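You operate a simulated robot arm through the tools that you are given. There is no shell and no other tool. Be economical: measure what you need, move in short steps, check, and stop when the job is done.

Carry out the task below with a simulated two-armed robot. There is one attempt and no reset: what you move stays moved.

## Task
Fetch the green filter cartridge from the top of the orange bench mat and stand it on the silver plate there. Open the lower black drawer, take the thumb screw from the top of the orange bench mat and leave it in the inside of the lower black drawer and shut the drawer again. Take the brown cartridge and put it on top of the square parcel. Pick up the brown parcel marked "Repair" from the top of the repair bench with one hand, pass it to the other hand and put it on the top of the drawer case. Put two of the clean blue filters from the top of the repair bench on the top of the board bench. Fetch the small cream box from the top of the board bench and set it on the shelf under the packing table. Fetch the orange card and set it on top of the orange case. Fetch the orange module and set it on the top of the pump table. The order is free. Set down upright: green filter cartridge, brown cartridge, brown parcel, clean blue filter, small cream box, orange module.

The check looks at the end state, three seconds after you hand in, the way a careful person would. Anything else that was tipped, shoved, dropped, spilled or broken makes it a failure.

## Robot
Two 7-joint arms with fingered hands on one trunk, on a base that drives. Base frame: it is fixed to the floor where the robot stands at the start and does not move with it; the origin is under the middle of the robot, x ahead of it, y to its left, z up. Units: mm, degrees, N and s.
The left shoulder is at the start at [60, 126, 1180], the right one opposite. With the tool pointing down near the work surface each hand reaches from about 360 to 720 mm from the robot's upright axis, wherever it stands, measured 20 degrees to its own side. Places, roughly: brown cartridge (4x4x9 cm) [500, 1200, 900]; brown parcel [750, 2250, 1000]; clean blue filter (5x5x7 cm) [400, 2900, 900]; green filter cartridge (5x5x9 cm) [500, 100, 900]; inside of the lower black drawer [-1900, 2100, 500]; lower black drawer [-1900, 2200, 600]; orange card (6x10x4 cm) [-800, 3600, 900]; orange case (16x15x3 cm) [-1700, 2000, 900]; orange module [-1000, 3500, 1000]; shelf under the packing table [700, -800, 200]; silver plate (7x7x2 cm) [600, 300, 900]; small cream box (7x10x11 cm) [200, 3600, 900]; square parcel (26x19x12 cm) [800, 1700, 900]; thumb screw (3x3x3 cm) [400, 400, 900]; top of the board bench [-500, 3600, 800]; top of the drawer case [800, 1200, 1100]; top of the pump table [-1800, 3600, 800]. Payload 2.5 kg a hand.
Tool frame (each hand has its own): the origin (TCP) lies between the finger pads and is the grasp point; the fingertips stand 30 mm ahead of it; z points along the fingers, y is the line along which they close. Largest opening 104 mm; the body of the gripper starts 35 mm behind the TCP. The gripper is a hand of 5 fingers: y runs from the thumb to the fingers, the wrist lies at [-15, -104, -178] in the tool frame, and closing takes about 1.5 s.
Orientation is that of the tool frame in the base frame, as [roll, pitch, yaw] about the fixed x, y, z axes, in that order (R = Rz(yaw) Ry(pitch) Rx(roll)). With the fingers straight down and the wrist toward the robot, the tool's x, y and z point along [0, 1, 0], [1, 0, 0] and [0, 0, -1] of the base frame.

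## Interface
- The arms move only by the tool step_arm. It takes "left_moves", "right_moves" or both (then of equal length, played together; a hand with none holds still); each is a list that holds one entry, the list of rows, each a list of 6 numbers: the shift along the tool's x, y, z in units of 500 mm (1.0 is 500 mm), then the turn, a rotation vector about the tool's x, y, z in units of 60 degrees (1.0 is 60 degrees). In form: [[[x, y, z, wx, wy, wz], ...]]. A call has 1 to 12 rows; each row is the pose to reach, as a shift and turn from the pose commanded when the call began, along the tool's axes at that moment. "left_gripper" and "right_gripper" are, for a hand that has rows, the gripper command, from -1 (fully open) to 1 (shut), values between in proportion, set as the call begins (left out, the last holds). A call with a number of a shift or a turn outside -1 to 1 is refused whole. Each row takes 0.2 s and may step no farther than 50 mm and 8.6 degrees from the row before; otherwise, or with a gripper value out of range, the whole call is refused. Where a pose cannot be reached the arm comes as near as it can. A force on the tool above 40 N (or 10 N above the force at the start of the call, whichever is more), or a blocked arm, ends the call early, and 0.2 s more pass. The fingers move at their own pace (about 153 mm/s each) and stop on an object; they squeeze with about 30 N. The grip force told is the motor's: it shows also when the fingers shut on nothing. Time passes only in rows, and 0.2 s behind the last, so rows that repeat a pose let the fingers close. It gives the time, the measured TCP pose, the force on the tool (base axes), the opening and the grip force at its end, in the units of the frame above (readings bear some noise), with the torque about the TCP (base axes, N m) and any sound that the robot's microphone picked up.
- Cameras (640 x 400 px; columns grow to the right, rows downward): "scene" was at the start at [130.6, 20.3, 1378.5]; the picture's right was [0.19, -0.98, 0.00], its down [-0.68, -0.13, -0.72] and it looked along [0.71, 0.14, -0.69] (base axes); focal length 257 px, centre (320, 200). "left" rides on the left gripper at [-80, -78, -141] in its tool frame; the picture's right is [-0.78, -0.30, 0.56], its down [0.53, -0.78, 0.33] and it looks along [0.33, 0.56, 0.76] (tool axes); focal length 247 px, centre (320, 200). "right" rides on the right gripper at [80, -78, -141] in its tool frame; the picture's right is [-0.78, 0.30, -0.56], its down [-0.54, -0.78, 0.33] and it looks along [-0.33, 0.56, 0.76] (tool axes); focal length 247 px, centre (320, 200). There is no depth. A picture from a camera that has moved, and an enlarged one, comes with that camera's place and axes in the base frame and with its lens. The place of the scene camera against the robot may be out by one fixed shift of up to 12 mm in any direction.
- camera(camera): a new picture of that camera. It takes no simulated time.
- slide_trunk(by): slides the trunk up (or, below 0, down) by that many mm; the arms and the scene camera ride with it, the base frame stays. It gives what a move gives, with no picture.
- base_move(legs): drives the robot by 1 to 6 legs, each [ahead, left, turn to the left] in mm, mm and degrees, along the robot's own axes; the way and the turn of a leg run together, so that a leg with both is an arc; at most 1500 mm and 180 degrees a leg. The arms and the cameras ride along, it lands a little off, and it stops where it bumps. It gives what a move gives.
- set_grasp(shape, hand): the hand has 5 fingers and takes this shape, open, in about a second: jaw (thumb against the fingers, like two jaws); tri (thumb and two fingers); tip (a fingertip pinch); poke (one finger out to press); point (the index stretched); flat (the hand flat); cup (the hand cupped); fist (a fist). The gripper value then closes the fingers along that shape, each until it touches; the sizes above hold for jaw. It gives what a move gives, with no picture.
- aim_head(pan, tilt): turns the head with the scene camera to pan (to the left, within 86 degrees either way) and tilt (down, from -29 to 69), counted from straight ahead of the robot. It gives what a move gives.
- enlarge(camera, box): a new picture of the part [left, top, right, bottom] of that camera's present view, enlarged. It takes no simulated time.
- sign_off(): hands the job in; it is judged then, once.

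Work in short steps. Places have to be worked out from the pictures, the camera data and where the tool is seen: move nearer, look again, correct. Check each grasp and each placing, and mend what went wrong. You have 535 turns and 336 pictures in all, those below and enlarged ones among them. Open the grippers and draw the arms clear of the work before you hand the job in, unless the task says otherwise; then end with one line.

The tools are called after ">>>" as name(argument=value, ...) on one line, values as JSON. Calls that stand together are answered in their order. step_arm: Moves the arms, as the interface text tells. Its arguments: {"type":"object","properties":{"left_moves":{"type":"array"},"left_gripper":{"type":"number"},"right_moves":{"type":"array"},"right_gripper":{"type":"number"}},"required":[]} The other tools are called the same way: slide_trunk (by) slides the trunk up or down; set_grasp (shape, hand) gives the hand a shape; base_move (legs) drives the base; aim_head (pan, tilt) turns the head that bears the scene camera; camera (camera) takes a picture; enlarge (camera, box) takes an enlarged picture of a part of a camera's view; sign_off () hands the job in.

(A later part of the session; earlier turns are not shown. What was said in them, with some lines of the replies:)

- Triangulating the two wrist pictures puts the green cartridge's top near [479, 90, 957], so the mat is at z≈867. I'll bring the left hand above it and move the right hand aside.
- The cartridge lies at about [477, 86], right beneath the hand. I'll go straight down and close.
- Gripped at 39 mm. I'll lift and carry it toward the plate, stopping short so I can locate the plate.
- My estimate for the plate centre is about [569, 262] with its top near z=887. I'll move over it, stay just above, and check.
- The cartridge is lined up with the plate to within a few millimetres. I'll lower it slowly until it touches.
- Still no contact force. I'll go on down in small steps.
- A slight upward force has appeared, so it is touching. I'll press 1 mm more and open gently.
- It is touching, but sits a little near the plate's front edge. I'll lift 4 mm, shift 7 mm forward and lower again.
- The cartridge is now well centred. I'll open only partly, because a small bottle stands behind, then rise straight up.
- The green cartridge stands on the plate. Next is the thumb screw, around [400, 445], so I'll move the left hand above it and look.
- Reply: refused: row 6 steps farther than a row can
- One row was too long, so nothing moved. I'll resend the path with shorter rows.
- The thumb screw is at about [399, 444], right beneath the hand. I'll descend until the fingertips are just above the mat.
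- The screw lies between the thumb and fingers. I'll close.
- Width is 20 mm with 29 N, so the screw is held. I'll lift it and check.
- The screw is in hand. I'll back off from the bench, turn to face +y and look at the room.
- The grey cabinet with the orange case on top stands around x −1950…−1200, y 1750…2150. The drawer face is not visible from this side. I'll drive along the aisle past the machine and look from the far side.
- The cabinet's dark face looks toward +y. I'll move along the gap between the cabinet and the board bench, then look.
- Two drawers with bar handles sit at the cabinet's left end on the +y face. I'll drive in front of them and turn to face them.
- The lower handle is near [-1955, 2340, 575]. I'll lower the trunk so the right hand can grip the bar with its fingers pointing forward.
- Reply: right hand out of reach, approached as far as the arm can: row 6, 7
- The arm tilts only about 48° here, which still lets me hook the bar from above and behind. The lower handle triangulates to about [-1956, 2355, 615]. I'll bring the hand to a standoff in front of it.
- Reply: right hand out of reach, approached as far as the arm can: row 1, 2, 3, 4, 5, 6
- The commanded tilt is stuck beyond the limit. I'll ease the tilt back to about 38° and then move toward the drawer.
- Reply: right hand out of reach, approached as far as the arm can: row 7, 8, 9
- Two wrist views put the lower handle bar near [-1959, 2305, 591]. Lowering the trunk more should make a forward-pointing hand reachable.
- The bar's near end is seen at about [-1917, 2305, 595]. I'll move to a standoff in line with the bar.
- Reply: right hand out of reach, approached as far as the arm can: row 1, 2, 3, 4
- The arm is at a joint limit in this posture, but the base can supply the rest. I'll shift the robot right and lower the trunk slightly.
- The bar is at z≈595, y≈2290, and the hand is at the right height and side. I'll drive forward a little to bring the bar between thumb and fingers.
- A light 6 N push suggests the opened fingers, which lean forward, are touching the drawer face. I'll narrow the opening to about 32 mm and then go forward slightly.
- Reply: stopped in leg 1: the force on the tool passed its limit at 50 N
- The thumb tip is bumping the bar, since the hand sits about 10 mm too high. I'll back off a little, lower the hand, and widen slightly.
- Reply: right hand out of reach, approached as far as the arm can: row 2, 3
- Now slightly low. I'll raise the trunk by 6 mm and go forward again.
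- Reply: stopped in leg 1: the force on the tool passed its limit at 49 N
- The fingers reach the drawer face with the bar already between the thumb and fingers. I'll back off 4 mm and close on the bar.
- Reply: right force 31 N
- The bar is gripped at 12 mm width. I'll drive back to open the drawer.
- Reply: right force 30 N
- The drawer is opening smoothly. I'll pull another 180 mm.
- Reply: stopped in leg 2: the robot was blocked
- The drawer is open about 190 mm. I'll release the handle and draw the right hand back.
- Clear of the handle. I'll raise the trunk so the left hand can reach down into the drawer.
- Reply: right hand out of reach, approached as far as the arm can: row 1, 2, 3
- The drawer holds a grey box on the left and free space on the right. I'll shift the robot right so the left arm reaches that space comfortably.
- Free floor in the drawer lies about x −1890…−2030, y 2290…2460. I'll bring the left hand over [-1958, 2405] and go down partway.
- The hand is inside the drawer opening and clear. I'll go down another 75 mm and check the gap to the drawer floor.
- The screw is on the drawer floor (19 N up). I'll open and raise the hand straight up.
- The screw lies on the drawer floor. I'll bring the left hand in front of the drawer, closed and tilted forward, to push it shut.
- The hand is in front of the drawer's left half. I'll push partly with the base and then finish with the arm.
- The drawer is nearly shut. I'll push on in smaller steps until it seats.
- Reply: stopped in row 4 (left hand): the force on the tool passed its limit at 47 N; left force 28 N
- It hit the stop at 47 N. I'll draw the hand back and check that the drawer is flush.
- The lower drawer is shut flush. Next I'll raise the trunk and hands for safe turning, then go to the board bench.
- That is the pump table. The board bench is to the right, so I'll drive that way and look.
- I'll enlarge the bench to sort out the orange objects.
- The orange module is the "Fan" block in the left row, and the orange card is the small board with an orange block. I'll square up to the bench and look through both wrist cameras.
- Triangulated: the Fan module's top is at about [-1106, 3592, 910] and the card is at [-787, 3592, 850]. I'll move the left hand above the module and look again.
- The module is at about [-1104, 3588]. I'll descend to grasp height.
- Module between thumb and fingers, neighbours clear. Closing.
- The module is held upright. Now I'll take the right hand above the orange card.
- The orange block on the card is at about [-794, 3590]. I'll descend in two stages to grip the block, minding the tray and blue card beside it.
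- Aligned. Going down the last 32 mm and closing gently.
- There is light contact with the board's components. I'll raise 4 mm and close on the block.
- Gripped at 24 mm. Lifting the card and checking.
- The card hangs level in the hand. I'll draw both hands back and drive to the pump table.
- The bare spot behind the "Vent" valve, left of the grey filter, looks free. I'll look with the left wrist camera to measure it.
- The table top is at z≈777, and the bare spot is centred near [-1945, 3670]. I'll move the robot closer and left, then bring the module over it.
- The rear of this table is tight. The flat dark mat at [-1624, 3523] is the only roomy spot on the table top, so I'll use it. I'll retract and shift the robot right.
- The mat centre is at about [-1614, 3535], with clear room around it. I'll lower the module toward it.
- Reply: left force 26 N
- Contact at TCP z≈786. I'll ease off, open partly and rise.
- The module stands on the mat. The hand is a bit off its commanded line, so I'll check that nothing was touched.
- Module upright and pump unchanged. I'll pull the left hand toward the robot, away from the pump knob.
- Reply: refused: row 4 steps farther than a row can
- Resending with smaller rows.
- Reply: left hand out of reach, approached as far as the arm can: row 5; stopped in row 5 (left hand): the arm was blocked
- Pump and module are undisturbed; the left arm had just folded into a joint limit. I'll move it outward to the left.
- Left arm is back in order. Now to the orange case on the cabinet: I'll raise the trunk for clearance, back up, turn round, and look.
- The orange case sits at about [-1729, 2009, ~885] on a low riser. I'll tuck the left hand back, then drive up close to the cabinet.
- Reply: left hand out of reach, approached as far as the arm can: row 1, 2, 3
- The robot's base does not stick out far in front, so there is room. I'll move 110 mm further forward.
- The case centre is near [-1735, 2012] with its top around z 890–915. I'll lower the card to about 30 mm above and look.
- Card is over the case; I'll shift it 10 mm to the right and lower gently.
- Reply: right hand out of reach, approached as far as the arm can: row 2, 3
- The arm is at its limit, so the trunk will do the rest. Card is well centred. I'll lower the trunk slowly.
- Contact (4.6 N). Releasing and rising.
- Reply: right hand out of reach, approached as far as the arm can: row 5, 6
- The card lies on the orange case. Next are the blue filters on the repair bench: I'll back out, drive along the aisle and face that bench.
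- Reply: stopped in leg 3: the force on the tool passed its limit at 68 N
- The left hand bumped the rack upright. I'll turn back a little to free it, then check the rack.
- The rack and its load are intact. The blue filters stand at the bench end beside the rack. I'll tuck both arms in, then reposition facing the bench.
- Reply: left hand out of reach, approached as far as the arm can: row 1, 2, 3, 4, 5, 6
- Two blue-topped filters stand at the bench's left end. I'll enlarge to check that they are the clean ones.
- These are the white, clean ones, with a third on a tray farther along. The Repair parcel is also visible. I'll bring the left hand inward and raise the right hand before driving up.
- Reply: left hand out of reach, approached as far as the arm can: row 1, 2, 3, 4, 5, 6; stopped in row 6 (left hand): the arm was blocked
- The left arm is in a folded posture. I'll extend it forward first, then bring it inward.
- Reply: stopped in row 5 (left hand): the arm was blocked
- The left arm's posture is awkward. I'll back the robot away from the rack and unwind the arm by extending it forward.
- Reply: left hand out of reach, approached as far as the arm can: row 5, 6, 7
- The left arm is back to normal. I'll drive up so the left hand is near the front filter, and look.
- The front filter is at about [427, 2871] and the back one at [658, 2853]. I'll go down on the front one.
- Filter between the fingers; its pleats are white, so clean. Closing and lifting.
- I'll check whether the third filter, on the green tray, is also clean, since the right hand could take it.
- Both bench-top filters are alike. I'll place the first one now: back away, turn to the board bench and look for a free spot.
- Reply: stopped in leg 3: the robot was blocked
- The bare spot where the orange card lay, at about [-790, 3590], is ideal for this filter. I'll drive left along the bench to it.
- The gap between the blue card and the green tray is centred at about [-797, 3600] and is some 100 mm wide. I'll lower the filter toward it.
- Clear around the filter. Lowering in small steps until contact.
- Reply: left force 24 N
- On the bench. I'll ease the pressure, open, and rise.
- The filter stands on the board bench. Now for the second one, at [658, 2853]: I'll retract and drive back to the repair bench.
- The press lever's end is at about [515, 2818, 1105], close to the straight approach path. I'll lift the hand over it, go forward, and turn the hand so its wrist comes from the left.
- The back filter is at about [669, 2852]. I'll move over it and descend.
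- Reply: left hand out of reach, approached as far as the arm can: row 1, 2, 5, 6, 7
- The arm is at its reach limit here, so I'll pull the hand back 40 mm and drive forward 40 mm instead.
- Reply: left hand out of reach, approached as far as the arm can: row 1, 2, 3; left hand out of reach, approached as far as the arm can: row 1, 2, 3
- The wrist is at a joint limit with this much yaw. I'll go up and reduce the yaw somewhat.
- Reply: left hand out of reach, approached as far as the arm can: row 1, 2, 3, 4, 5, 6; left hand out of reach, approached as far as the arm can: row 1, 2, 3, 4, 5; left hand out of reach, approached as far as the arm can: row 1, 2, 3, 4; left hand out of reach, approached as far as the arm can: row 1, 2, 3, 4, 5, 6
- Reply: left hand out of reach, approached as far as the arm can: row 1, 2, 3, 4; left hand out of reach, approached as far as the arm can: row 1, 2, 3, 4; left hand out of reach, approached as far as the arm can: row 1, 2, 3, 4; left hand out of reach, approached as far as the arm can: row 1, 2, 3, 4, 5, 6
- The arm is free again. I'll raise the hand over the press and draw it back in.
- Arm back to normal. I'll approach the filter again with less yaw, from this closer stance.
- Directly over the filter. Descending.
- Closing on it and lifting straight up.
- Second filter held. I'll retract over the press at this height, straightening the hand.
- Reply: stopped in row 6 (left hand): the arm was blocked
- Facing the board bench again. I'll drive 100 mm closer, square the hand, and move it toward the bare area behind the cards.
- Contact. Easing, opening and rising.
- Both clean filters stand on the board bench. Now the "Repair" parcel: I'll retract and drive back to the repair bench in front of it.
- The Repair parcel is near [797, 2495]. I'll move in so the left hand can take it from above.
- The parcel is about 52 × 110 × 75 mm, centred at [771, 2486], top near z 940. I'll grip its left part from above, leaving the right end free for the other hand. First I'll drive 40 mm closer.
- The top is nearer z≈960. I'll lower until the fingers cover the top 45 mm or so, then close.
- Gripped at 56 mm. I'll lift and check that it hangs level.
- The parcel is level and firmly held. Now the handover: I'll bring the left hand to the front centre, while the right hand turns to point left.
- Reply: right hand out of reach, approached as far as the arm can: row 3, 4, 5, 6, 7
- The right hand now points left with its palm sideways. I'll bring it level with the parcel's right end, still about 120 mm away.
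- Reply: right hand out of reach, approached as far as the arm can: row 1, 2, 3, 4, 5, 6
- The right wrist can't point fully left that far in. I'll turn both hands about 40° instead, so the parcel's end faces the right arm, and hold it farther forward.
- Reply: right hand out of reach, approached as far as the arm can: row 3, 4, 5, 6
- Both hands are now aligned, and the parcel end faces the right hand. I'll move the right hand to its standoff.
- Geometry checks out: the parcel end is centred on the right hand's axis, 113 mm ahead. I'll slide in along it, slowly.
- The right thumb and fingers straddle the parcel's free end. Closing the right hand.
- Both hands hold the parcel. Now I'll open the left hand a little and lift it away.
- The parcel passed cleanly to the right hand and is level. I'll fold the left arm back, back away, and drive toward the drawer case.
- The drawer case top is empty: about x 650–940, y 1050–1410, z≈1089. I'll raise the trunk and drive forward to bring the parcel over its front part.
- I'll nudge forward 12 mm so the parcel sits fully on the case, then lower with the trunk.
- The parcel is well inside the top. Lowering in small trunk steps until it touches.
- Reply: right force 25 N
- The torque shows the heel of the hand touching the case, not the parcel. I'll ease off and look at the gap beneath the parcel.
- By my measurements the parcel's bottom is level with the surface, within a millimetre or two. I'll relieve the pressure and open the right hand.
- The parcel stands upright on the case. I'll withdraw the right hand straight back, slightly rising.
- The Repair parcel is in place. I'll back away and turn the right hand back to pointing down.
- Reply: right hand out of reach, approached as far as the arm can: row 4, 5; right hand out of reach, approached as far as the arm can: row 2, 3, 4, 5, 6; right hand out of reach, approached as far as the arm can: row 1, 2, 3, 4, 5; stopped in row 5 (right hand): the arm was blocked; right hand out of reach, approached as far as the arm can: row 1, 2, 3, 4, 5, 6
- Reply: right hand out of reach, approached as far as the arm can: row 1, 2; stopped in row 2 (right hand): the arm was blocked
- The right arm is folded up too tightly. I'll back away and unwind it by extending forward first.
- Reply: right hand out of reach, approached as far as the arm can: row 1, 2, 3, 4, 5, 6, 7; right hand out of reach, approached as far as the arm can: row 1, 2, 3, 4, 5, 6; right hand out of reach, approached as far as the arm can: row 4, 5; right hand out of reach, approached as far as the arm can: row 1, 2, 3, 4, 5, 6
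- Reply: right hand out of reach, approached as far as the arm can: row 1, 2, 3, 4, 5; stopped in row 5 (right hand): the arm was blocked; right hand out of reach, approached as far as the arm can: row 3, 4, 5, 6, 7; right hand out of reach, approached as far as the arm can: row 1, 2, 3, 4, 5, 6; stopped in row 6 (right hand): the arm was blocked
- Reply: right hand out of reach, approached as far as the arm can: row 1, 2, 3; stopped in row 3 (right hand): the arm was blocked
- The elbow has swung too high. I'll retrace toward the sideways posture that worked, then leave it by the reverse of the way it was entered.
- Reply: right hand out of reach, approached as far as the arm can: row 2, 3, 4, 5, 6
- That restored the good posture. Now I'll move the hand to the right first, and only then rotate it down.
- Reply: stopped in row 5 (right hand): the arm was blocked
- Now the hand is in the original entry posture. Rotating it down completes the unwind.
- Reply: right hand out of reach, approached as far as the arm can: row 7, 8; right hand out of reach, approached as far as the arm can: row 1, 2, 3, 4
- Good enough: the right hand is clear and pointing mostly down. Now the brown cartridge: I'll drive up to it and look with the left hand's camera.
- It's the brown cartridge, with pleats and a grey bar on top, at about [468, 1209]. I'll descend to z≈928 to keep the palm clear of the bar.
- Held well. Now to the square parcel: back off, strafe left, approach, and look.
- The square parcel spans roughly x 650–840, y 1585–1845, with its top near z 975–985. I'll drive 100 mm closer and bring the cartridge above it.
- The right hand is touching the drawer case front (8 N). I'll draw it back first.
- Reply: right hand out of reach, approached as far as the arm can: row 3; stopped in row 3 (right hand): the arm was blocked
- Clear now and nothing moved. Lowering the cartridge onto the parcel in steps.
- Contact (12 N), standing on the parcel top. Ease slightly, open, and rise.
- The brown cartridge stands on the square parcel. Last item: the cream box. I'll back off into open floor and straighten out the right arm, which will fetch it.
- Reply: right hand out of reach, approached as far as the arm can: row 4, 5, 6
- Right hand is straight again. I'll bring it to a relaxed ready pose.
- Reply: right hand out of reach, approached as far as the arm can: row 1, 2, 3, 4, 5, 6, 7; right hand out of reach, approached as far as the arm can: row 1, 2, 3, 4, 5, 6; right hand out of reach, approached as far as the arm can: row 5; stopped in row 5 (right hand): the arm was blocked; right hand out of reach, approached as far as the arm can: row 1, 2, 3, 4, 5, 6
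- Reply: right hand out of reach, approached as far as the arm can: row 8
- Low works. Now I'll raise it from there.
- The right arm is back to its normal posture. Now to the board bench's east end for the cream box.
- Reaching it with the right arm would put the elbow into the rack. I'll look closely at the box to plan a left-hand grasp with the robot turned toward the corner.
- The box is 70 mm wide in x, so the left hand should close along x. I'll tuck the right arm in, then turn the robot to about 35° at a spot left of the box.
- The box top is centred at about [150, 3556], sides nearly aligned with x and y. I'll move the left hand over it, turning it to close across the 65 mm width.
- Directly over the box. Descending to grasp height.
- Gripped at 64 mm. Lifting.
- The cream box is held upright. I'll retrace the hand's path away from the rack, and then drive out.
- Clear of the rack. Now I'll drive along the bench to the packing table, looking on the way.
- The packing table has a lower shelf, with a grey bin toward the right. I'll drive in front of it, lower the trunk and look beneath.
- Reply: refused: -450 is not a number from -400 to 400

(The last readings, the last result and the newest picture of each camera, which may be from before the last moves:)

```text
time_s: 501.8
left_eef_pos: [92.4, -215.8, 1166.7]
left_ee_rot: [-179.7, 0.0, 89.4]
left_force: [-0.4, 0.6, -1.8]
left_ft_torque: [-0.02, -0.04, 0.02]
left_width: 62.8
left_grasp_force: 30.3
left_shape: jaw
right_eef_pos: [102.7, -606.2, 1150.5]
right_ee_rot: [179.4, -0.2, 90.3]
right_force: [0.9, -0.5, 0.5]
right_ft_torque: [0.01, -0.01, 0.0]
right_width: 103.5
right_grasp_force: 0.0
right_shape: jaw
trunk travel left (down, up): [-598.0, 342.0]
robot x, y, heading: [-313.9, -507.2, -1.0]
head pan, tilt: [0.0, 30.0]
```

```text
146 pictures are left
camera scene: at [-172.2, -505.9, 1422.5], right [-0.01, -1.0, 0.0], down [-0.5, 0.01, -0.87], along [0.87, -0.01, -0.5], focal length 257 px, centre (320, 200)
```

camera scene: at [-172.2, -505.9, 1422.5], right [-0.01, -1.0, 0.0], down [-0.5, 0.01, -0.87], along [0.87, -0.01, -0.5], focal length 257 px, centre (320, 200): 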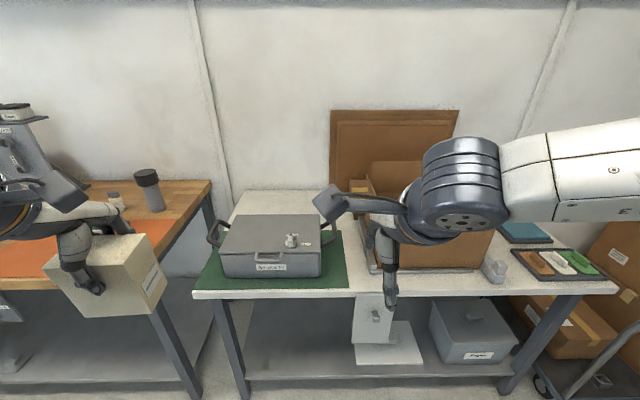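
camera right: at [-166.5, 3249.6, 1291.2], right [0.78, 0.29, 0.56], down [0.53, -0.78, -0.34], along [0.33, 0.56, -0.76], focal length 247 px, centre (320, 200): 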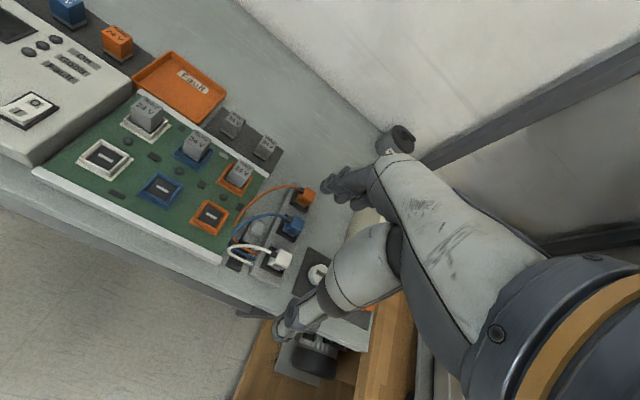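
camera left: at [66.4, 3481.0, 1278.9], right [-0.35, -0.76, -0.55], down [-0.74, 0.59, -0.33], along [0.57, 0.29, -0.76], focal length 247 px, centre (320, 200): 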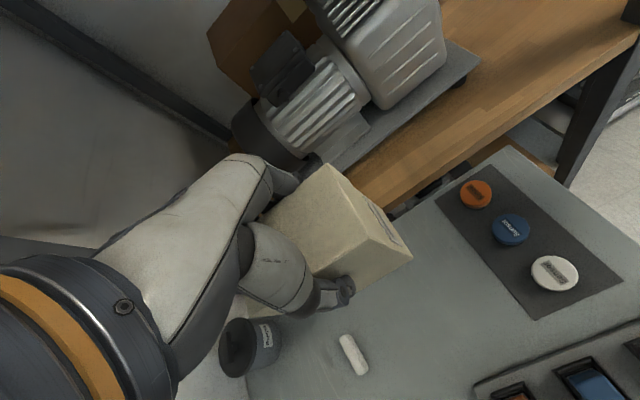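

>>> slide_trunk(by=-400)

>>> aim_head(pan=0, tilt=25)

>>> camera(camera="scene")

```text
time_s: 505.6
left_eef_pos: [92.4, -216.0, 767.2]
left_ee_rot: [-179.7, 0.0, 89.4]
left_force: [-0.6, -1.0, -2.9]
left_ft_torque: [-0.04, 0.03, 0.01]
left_width: 63.2
left_grasp_force: 30.1
left_shape: jaw
right_eef_pos: [103.2, -608.1, 750.6]
right_ee_rot: [179.4, -0.2, 90.3]
right_force: [0.3, 0.5, -0.5]
right_ft_torque: [-0.01, -0.03, -0.02]
right_width: 103.7
right_grasp_force: 0.1
right_shape: jaw
trunk travel left (down, up): [-198.0, 742.0]
robot x, y, heading: [-310.7, -508.9, -0.7]
head pan, tilt: [0.0, 30.0]
```

```text
time_s: 506.3
left_eef_pos: [92.8, -214.7, 767.2]
left_ee_rot: [-179.7, 0.0, 89.4]
left_force: [1.0, -0.3, -2.0]
left_ft_torque: [-0.02, 0.04, 0.01]
left_width: 63.1
left_grasp_force: 29.8
left_shape: jaw
right_eef_pos: [102.9, -606.6, 749.9]
right_ee_rot: [179.4, -0.2, 90.3]
right_force: [0.6, 0.2, -0.6]
right_ft_torque: [0.01, 0.0, -0.04]
right_width: 103.8
right_grasp_force: 0.0
right_shape: jaw
trunk travel left (down, up): [-198.0, 742.0]
robot x, y, heading: [-316.0, -506.5, -0.5]
head pan, tilt: [0.0, 25.0]
```

```text
145 pictures are left
camera scene: at [-170.6, -505.9, 1030.5], right [-0.01, -1.0, 0.0], down [-0.42, 0.01, -0.91], along [0.91, -0.01, -0.42], focal length 257 px, centre (320, 200)
```

scene: 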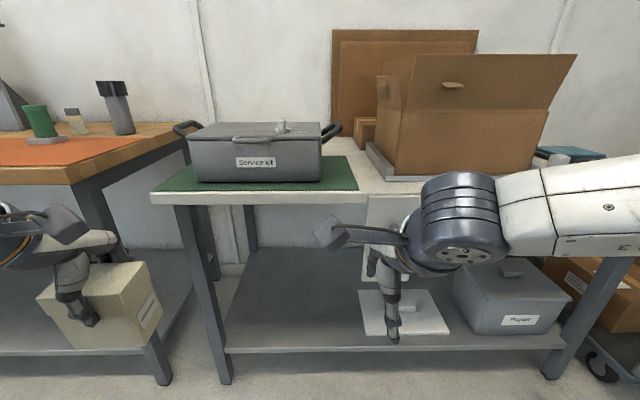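

Shelf found: front edge x≈403, z≈190, free between y −200 and −620; the table edge is at x≈333, z≈800. I'll lower the trunk, shift right, and lower the box outside before going under.

>>> slide_trunk(by=-190)

>>> base_move(legs=[[0, -150, 0.6]])

>>> step_arm(left_moves=[[[-0.03, 0.02, 0.08, 0, 0, 0], [-0.06, 0.04, 0.16, 0, 0, 0], [-0.09, 0.06, 0.24, 0, 0, 0], [-0.11, 0.08, 0.32, 0, 0, 0], [-0.11, 0.1, 0.4, 0, 0, 0], [-0.11, 0.1, 0.47, 0, 0, 0], [-0.11, 0.1, 0.47, 0, 0, 0]]])

>>> camera(camera="left")

>>> camera(camera="scene")

```text
time_s: 508.4
left_eef_pos: [92.8, -216.7, 576.2]
left_ee_rot: [-179.8, 0.0, 89.3]
left_force: [0.4, 0.7, -2.2]
left_ft_torque: [-0.02, 0.02, 0.0]
left_width: 63.2
left_grasp_force: 30.5
left_shape: jaw
right_eef_pos: [101.5, -607.8, 560.2]
right_ee_rot: [179.5, -0.2, 90.3]
right_force: [-0.4, -0.1, -0.1]
right_ft_torque: [0.02, -0.03, 0.01]
right_width: 103.8
right_grasp_force: 0.0
right_shape: jaw
trunk travel left (down, up): [-8.0, 932.0]
robot x, y, heading: [-316.9, -508.3, -0.9]
head pan, tilt: [0.0, 25.0]
```

```text
time_s: 509.7
left_eef_pos: [88.5, -362.8, 577.0]
left_ee_rot: [-179.7, 0.0, 90.2]
left_force: [0.0, 0.9, -0.2]
left_ft_torque: [0.0, 0.04, -0.01]
left_width: 62.8
left_grasp_force: 29.7
left_shape: jaw
right_eef_pos: [103.3, -755.8, 560.8]
right_ee_rot: [179.4, -0.3, 91.1]
right_force: [0.4, 0.4, 0.2]
right_ft_torque: [0.02, 0.0, -0.01]
right_width: 103.6
right_grasp_force: 0.1
right_shape: jaw
trunk travel left (down, up): [-8.0, 932.0]
robot x, y, heading: [-313.6, -663.8, -0.2]
head pan, tilt: [0.0, 25.0]
```

```text
time_s: 511.3
left_eef_pos: [135.5, -417.4, 339.1]
left_ee_rot: [-179.7, 0.0, 90.1]
left_force: [0.2, -0.2, -1.8]
left_ft_torque: [-0.01, 0.02, -0.01]
left_width: 62.9
left_grasp_force: 29.9
left_shape: jaw
right_eef_pos: [102.6, -755.0, 559.6]
right_ee_rot: [179.4, -0.2, 91.1]
right_force: [0.1, 0.2, 0.6]
right_ft_torque: [-0.03, -0.01, 0.0]
right_width: 103.6
right_grasp_force: 0.2
right_shape: jaw
trunk travel left (down, up): [-8.0, 932.0]
robot x, y, heading: [-314.2, -660.8, -0.1]
head pan, tilt: [0.0, 25.0]
```

```text
144 pictures are left
camera left: at [58.4, -497.6, 481.5], right [-0.3, -0.78, -0.56], down [-0.78, 0.53, -0.33], along [0.55, 0.34, -0.76], focal length 247 px, centre (320, 200)
```

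left: 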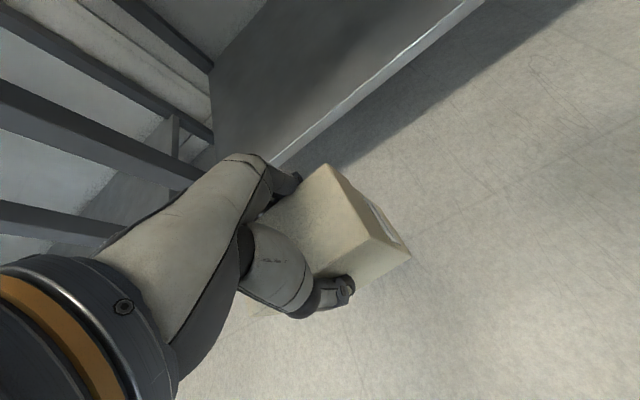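

```text
143 pictures are left
camera scene: at [-171.5, -657.3, 840.5], right [0.0, -1.0, 0.0], down [-0.42, 0.0, -0.91], along [0.91, 0.0, -0.42], focal length 257 px, centre (320, 200)
```

scene: 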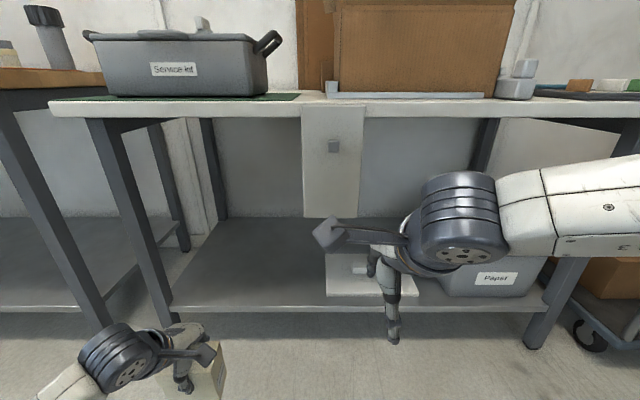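

There's a white dispenser panel hanging at the table's front, near where the right hand would go. I'll move the right hand 200 mm to the right first, then drive in.

>>> step_arm(right_moves=[[[-0.08, 0, 0, 0, 0, 0], [-0.16, 0, 0, 0, 0, 0], [-0.24, 0, 0, 0, 0, 0], [-0.32, -0.02, 0, 0, 0, 0], [-0.4, -0.04, 0, 0, 0, 0]]])

>>> base_move(legs=[[150, -30, 0]])

>>> camera(camera="scene")

>>> camera(camera="left")

```text
time_s: 512.5
left_eef_pos: [135.5, -418.4, 340.9]
left_ee_rot: [-179.8, 0.0, 90.2]
left_force: [-0.1, -0.1, -0.9]
left_ft_torque: [0.0, 0.0, -0.01]
left_width: 62.7
left_grasp_force: 30.5
left_shape: jaw
right_eef_pos: [88.6, -955.2, 558.1]
right_ee_rot: [179.4, -0.2, 91.2]
right_force: [-0.7, -0.2, 0.3]
right_ft_torque: [0.03, -0.01, -0.02]
right_width: 104.0
right_grasp_force: 0.0
right_shape: jaw
trunk travel left (down, up): [-8.0, 932.0]
robot x, y, heading: [-312.3, -659.9, -0.2]
head pan, tilt: [0.0, 25.0]
```

```text
time_s: 513.9
left_eef_pos: [284.9, -446.0, 341.6]
left_ee_rot: [-179.8, 0.0, 90.3]
left_force: [-0.1, 0.1, -1.3]
left_ft_torque: [0.01, 0.01, -0.02]
left_width: 62.7
left_grasp_force: 30.4
left_shape: jaw
right_eef_pos: [239.7, -984.8, 559.0]
right_ee_rot: [179.4, -0.1, 91.1]
right_force: [-0.4, 0.4, 0.1]
right_ft_torque: [0.01, 0.01, -0.01]
right_width: 104.0
right_grasp_force: 0.0
right_shape: jaw
trunk travel left (down, up): [-8.0, 932.0]
robot x, y, heading: [-161.9, -688.9, 0.2]
head pan, tilt: [0.0, 25.0]
```

```text
142 pictures are left
camera scene: at [-21.2, -686.9, 840.5], right [0.0, -1.0, 0.0], down [-0.42, 0.0, -0.91], along [0.91, 0.0, -0.42], focal length 257 px, centre (320, 200)
```

scene: 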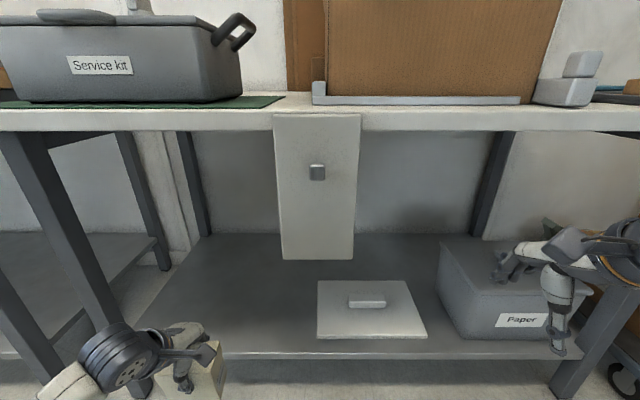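

```text
141 pictures are left
camera left: at [208.6, -526.9, 482.2], right [-0.3, -0.78, -0.56], down [-0.78, 0.53, -0.33], along [0.55, 0.34, -0.76], focal length 247 px, centre (320, 200)
```

left: 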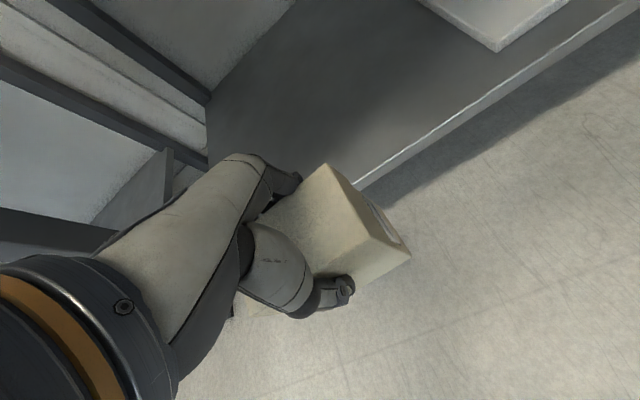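

Room ahead is clear. I'll drive 90 mm further and then extend the left arm over the shelf.

>>> base_move(legs=[[90, 0, 0]])

>>> step_arm(left_moves=[[[0, 0.06, 0, 0, 0, 0], [0, 0.12, 0, 0, 0, 0], [0, 0.18, 0, 0, 0, 0], [0, 0.24, 0, 0, 0, 0], [0, 0.3, 0, 0, 0, 0], [0, 0.34, 0, 0, 0, 0], [0, 0.34, 0, 0, 0, 0]]])

>>> camera(camera="left")

>>> camera(camera="scene")

```text
time_s: 515.0
left_eef_pos: [375.5, -448.5, 341.5]
left_ee_rot: [-179.7, 0.0, 90.1]
left_force: [0.0, -0.4, -0.5]
left_ft_torque: [-0.01, 0.02, -0.01]
left_width: 62.8
left_grasp_force: 29.7
left_shape: jaw
right_eef_pos: [329.6, -984.8, 558.5]
right_ee_rot: [179.4, -0.2, 91.0]
right_force: [0.3, -0.1, -0.5]
right_ft_torque: [-0.02, -0.01, -0.03]
right_width: 103.7
right_grasp_force: 0.1
right_shape: jaw
trunk travel left (down, up): [-8.0, 932.0]
robot x, y, heading: [-70.9, -692.9, -0.0]
head pan, tilt: [0.0, 25.0]
```

```text
time_s: 516.6
left_eef_pos: [546.6, -447.7, 340.6]
left_ee_rot: [-179.7, 0.0, 90.1]
left_force: [0.1, -0.8, -1.7]
left_ft_torque: [-0.05, 0.04, -0.03]
left_width: 62.8
left_grasp_force: 30.0
left_shape: jaw
right_eef_pos: [328.7, -986.0, 559.0]
right_ee_rot: [179.4, -0.2, 91.0]
right_force: [0.5, -0.1, -0.3]
right_ft_torque: [-0.02, 0.01, 0.01]
right_width: 103.6
right_grasp_force: 0.0
right_shape: jaw
trunk travel left (down, up): [-8.0, 932.0]
robot x, y, heading: [-72.1, -692.1, 0.0]
head pan, tilt: [0.0, 25.0]
```

```text
140 pictures are left
camera left: at [469.3, -528.1, 481.4], right [-0.3, -0.78, -0.56], down [-0.78, 0.53, -0.33], along [0.55, 0.33, -0.76], focal length 247 px, centre (320, 200)
```

left: 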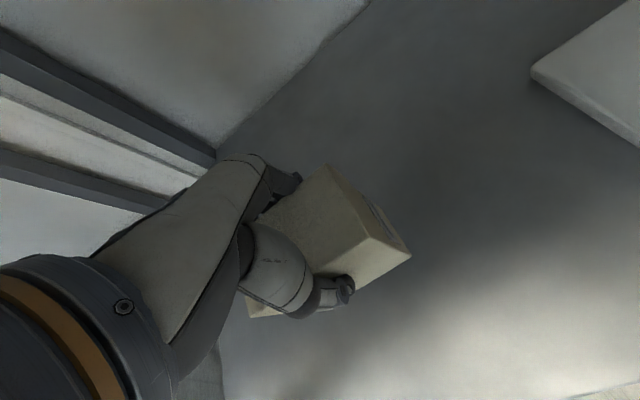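

```text
139 pictures are left
camera scene: at [68.6, -687.2, 840.5], right [0.0, -1.0, 0.0], down [-0.42, 0.0, -0.91], along [0.91, 0.0, -0.42], focal length 257 px, centre (320, 200)
```

scene: 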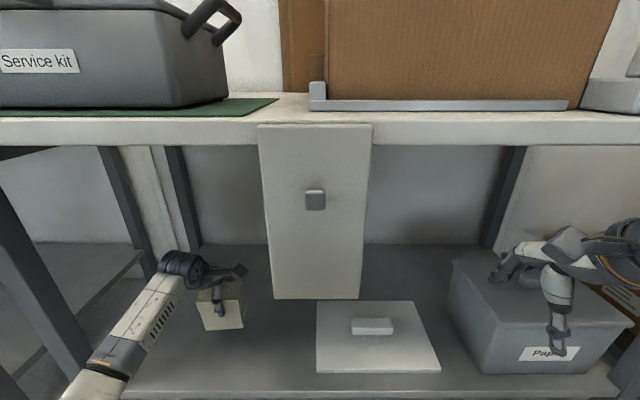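

The box is over the free part of the shelf. I'll lower it.

>>> step_arm(left_moves=[[[0, 0, 0.04, 0, 0, 0], [0, 0, 0.08, 0, 0, 0], [0, 0, 0.08, 0, 0, 0]]])

>>> step_arm(left_moves=[[[0, 0, 0.01, 0, 0, 0], [0, 0, 0.016, 0, 0, 0], [0, 0, 0.016, 0, 0, 0]]])

>>> step_arm(left_moves=[[[0, 0, 0.006, 0, 0, 0], [0, 0, 0.012, 0, 0, 0], [0, 0, 0.012, 0, 0, 0]]])

```text
time_s: 517.4
left_eef_pos: [546.6, -448.1, 301.8]
left_ee_rot: [-179.8, 0.0, 90.0]
left_force: [-0.5, -0.2, -1.6]
left_ft_torque: [-0.01, -0.01, 0.0]
left_width: 63.3
left_grasp_force: 30.2
left_shape: jaw
right_eef_pos: [328.9, -985.3, 557.6]
right_ee_rot: [179.4, -0.1, 91.0]
right_force: [0.1, 0.0, 0.0]
right_ft_torque: [-0.01, 0.01, -0.02]
right_width: 103.7
right_grasp_force: 0.0
right_shape: jaw
trunk travel left (down, up): [-8.0, 932.0]
robot x, y, heading: [-71.2, -692.2, -0.1]
head pan, tilt: [0.0, 25.0]
```

```text
time_s: 518.2
left_eef_pos: [545.7, -448.2, 292.3]
left_ee_rot: [-179.9, -0.1, 90.1]
left_force: [-0.1, 1.2, -0.4]
left_ft_torque: [-0.02, 0.1, -0.03]
left_width: 63.0
left_grasp_force: 30.1
left_shape: jaw
right_eef_pos: [328.7, -985.1, 558.2]
right_ee_rot: [179.4, -0.2, 91.0]
right_force: [0.2, 0.3, 0.8]
right_ft_torque: [0.0, -0.02, 0.04]
right_width: 103.8
right_grasp_force: 0.0
right_shape: jaw
trunk travel left (down, up): [-8.0, 932.0]
robot x, y, heading: [-74.4, -693.4, -0.2]
head pan, tilt: [0.0, 25.0]
```

```text
time_s: 519.0
left_eef_pos: [546.6, -447.5, 292.2]
left_ee_rot: [179.8, 0.1, 90.1]
left_force: [-1.2, 1.7, 22.4]
left_ft_torque: [-0.08, 0.75, 0.06]
left_width: 63.1
left_grasp_force: 30.4
left_shape: jaw
right_eef_pos: [328.5, -985.4, 559.1]
right_ee_rot: [179.2, -0.1, 91.0]
right_force: [-0.1, 0.6, -0.2]
right_ft_torque: [0.01, 0.0, 0.02]
right_width: 103.6
right_grasp_force: 0.1
right_shape: jaw
trunk travel left (down, up): [-8.0, 932.0]
robot x, y, heading: [-74.8, -692.5, -0.2]
head pan, tilt: [0.0, 25.0]
```

On the shelf. I'll ease off, open, rise a little, and withdraw.

>>> step_arm(left_moves=[[[0, 0, -0.01, 0, 0, 0], [0, 0, -0.01, 0, 0, 0]]])

>>> step_arm(left_moves=[[[0, 0, 0, 0, 0, 0], [0, 0, 0, 0, 0, 0], [0, 0, 0, 0, 0, 0], [0, 0, 0, 0, 0, 0], [0, 0, -0.04, 0, 0, 0], [0, 0, -0.1, 0, 0, 0], [0, 0, -0.18, 0, 0, 0], [0, 0, -0.2, 0, 0, 0]]], left_gripper=-1)

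>>> camera(camera="left")

>>> enlarge(camera="scene", box=[80, 220, 300, 400])

```text
time_s: 519.6
left_eef_pos: [546.4, -448.7, 292.0]
left_ee_rot: [-179.8, -0.1, 90.1]
left_force: [3.2, 2.1, 12.7]
left_ft_torque: [-0.02, 0.1, 0.0]
left_width: 63.4
left_grasp_force: 30.2
left_shape: jaw
right_eef_pos: [329.2, -986.0, 557.7]
right_ee_rot: [179.3, -0.2, 91.0]
right_force: [-0.1, -0.7, -0.6]
right_ft_torque: [-0.03, -0.02, 0.0]
right_width: 103.7
right_grasp_force: 0.1
right_shape: jaw
trunk travel left (down, up): [-8.0, 932.0]
robot x, y, heading: [-71.8, -693.5, 0.2]
head pan, tilt: [0.0, 25.0]
```

```text
time_s: 521.4
left_eef_pos: [546.1, -448.1, 392.4]
left_ee_rot: [-179.7, 0.0, 90.1]
left_force: [0.9, -0.5, 0.4]
left_ft_torque: [0.01, -0.01, -0.02]
left_width: 103.5
left_grasp_force: 0.0
left_shape: jaw
right_eef_pos: [328.4, -985.4, 557.6]
right_ee_rot: [179.4, -0.1, 91.0]
right_force: [0.5, -0.5, 0.2]
right_ft_torque: [-0.01, 0.01, 0.02]
right_width: 103.7
right_grasp_force: 0.1
right_shape: jaw
trunk travel left (down, up): [-8.0, 932.0]
robot x, y, heading: [-75.7, -693.8, -0.1]
head pan, tilt: [0.0, 25.0]
```

```text
138 pictures are left
camera left: at [468.5, -526.8, 533.6], right [-0.3, -0.78, -0.56], down [-0.78, 0.53, -0.33], along [0.55, 0.33, -0.76], focal length 247 px, centre (320, 200)
```

left: 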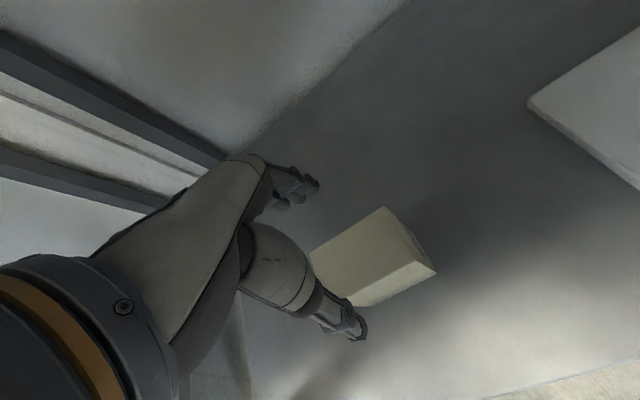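

```text
2.22 times, centred on (190, 310) of scene
camera zoom: at [68.6, -687.3, 840.5], right [0.0, -1.0, 0.0], down [-0.42, 0.0, -0.91], along [0.91, 0.0, -0.42], focal length 572 px, centre (609, -44)
```

zoom: 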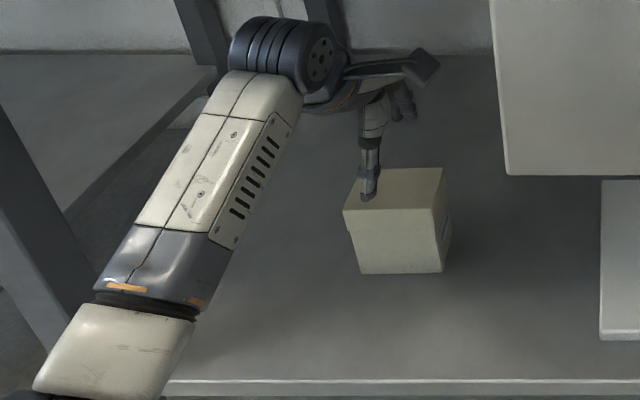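

The cream box stands on the shelf. I'll withdraw the arm and back out.

>>> step_arm(left_moves=[[[0, -0.04, -0.02, 0, 0, 0], [0, -0.1, -0.02, 0, 0, 0], [0, -0.18, -0.02, 0, 0, 0], [0, -0.26, -0.02, 0, 0, 0], [0, -0.34, -0.02, 0, 0, 0]]])

>>> base_move(legs=[[-350, 0, 0]])

>>> slide_trunk(by=400)

>>> slide_trunk(by=190)

>>> aim_head(pan=0, tilt=40)

>>> camera(camera="scene")

```text
time_s: 522.6
left_eef_pos: [374.2, -449.5, 402.9]
left_ee_rot: [-179.7, 0.0, 90.0]
left_force: [-1.0, 0.4, 0.1]
left_ft_torque: [0.0, 0.0, -0.03]
left_width: 103.6
left_grasp_force: 0.0
left_shape: jaw
right_eef_pos: [328.9, -986.2, 559.4]
right_ee_rot: [179.4, -0.2, 91.0]
right_force: [0.0, -0.6, 0.0]
right_ft_torque: [0.04, 0.01, -0.01]
right_width: 103.9
right_grasp_force: 0.0
right_shape: jaw
trunk travel left (down, up): [-8.0, 932.0]
robot x, y, heading: [-73.6, -693.6, -0.2]
head pan, tilt: [0.0, 25.0]
```

```text
time_s: 525.0
left_eef_pos: [7.7, -449.8, 402.2]
left_ee_rot: [-179.7, 0.0, 89.8]
left_force: [0.2, 0.6, 0.2]
left_ft_torque: [0.01, 0.03, 0.01]
left_width: 104.0
left_grasp_force: 0.0
left_shape: jaw
right_eef_pos: [-41.4, -986.5, 557.6]
right_ee_rot: [179.3, -0.1, 90.7]
right_force: [0.0, 0.5, -0.3]
right_ft_torque: [0.0, -0.01, -0.02]
right_width: 103.6
right_grasp_force: 0.0
right_shape: jaw
trunk travel left (down, up): [-8.0, 932.0]
robot x, y, heading: [-443.9, -687.9, -0.3]
head pan, tilt: [0.0, 25.0]
```

```text
time_s: 528.8
left_eef_pos: [7.3, -451.2, 803.6]
left_ee_rot: [-179.7, -0.1, 89.8]
left_force: [-0.6, 0.9, 0.2]
left_ft_torque: [-0.02, 0.02, -0.04]
left_width: 103.9
left_grasp_force: 0.1
left_shape: jaw
right_eef_pos: [-40.3, -984.8, 958.4]
right_ee_rot: [179.4, -0.3, 90.7]
right_force: [0.4, -0.6, 1.1]
right_ft_torque: [0.03, 0.0, 0.0]
right_width: 103.8
right_grasp_force: 0.0
right_shape: jaw
trunk travel left (down, up): [-408.0, 532.0]
robot x, y, heading: [-443.0, -688.7, -0.3]
head pan, tilt: [0.0, 25.0]
```

```text
time_s: 530.9
left_eef_pos: [7.5, -449.9, 992.7]
left_ee_rot: [-179.6, 0.0, 89.7]
left_force: [-0.2, 0.6, -0.4]
left_ft_torque: [0.03, 0.0, 0.0]
left_width: 103.7
left_grasp_force: 0.0
left_shape: jaw
right_eef_pos: [-40.5, -986.6, 1147.4]
right_ee_rot: [179.4, -0.2, 90.7]
right_force: [0.4, 0.1, 0.2]
right_ft_torque: [0.0, 0.03, -0.02]
right_width: 103.9
right_grasp_force: 0.1
right_shape: jaw
trunk travel left (down, up): [-598.0, 342.0]
robot x, y, heading: [-441.3, -692.5, -0.6]
head pan, tilt: [0.0, 25.0]
```

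```text
time_s: 531.7
left_eef_pos: [8.2, -449.9, 993.1]
left_ee_rot: [-179.6, 0.1, 89.7]
left_force: [0.1, -0.3, 0.3]
left_ft_torque: [-0.03, 0.04, 0.0]
left_width: 103.9
left_grasp_force: 0.1
left_shape: jaw
right_eef_pos: [-39.8, -986.4, 1148.2]
right_ee_rot: [179.4, -0.2, 90.8]
right_force: [-0.2, -0.4, -0.1]
right_ft_torque: [0.0, -0.01, 0.03]
right_width: 103.8
right_grasp_force: 0.2
right_shape: jaw
trunk travel left (down, up): [-598.0, 342.0]
robot x, y, heading: [-442.8, -688.5, -0.1]
head pan, tilt: [0.0, 40.0]
```

```text
136 pictures are left
camera scene: at [-306.6, -686.6, 1407.3], right [-0.01, -1.0, 0.0], down [-0.64, 0.0, -0.77], along [0.77, 0.0, -0.64], focal length 257 px, centre (320, 200)
```

scene: 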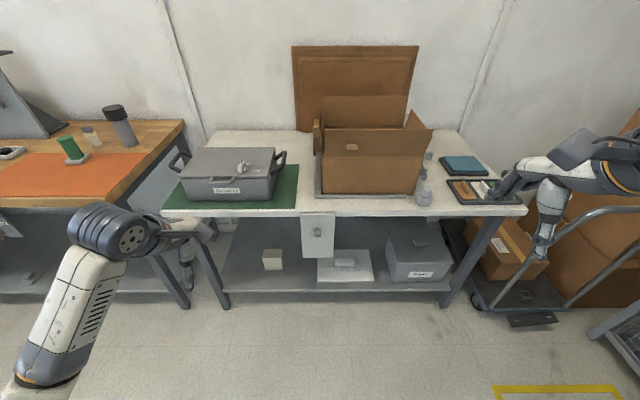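

The green cartridge, cream box and everything else I can see from here stand as placed. Both hands are open and clear of the work, so I'm handing in.

>>> sign_off()

```text
The job is handed in.
```

I did all eight parts of the job and handed it in, but two points are less certain: the orange module sits on the dark mat on the pump table, not on the bare top, and the left hand bumped the storage rack's post once. I saw nothing on the rack moved.
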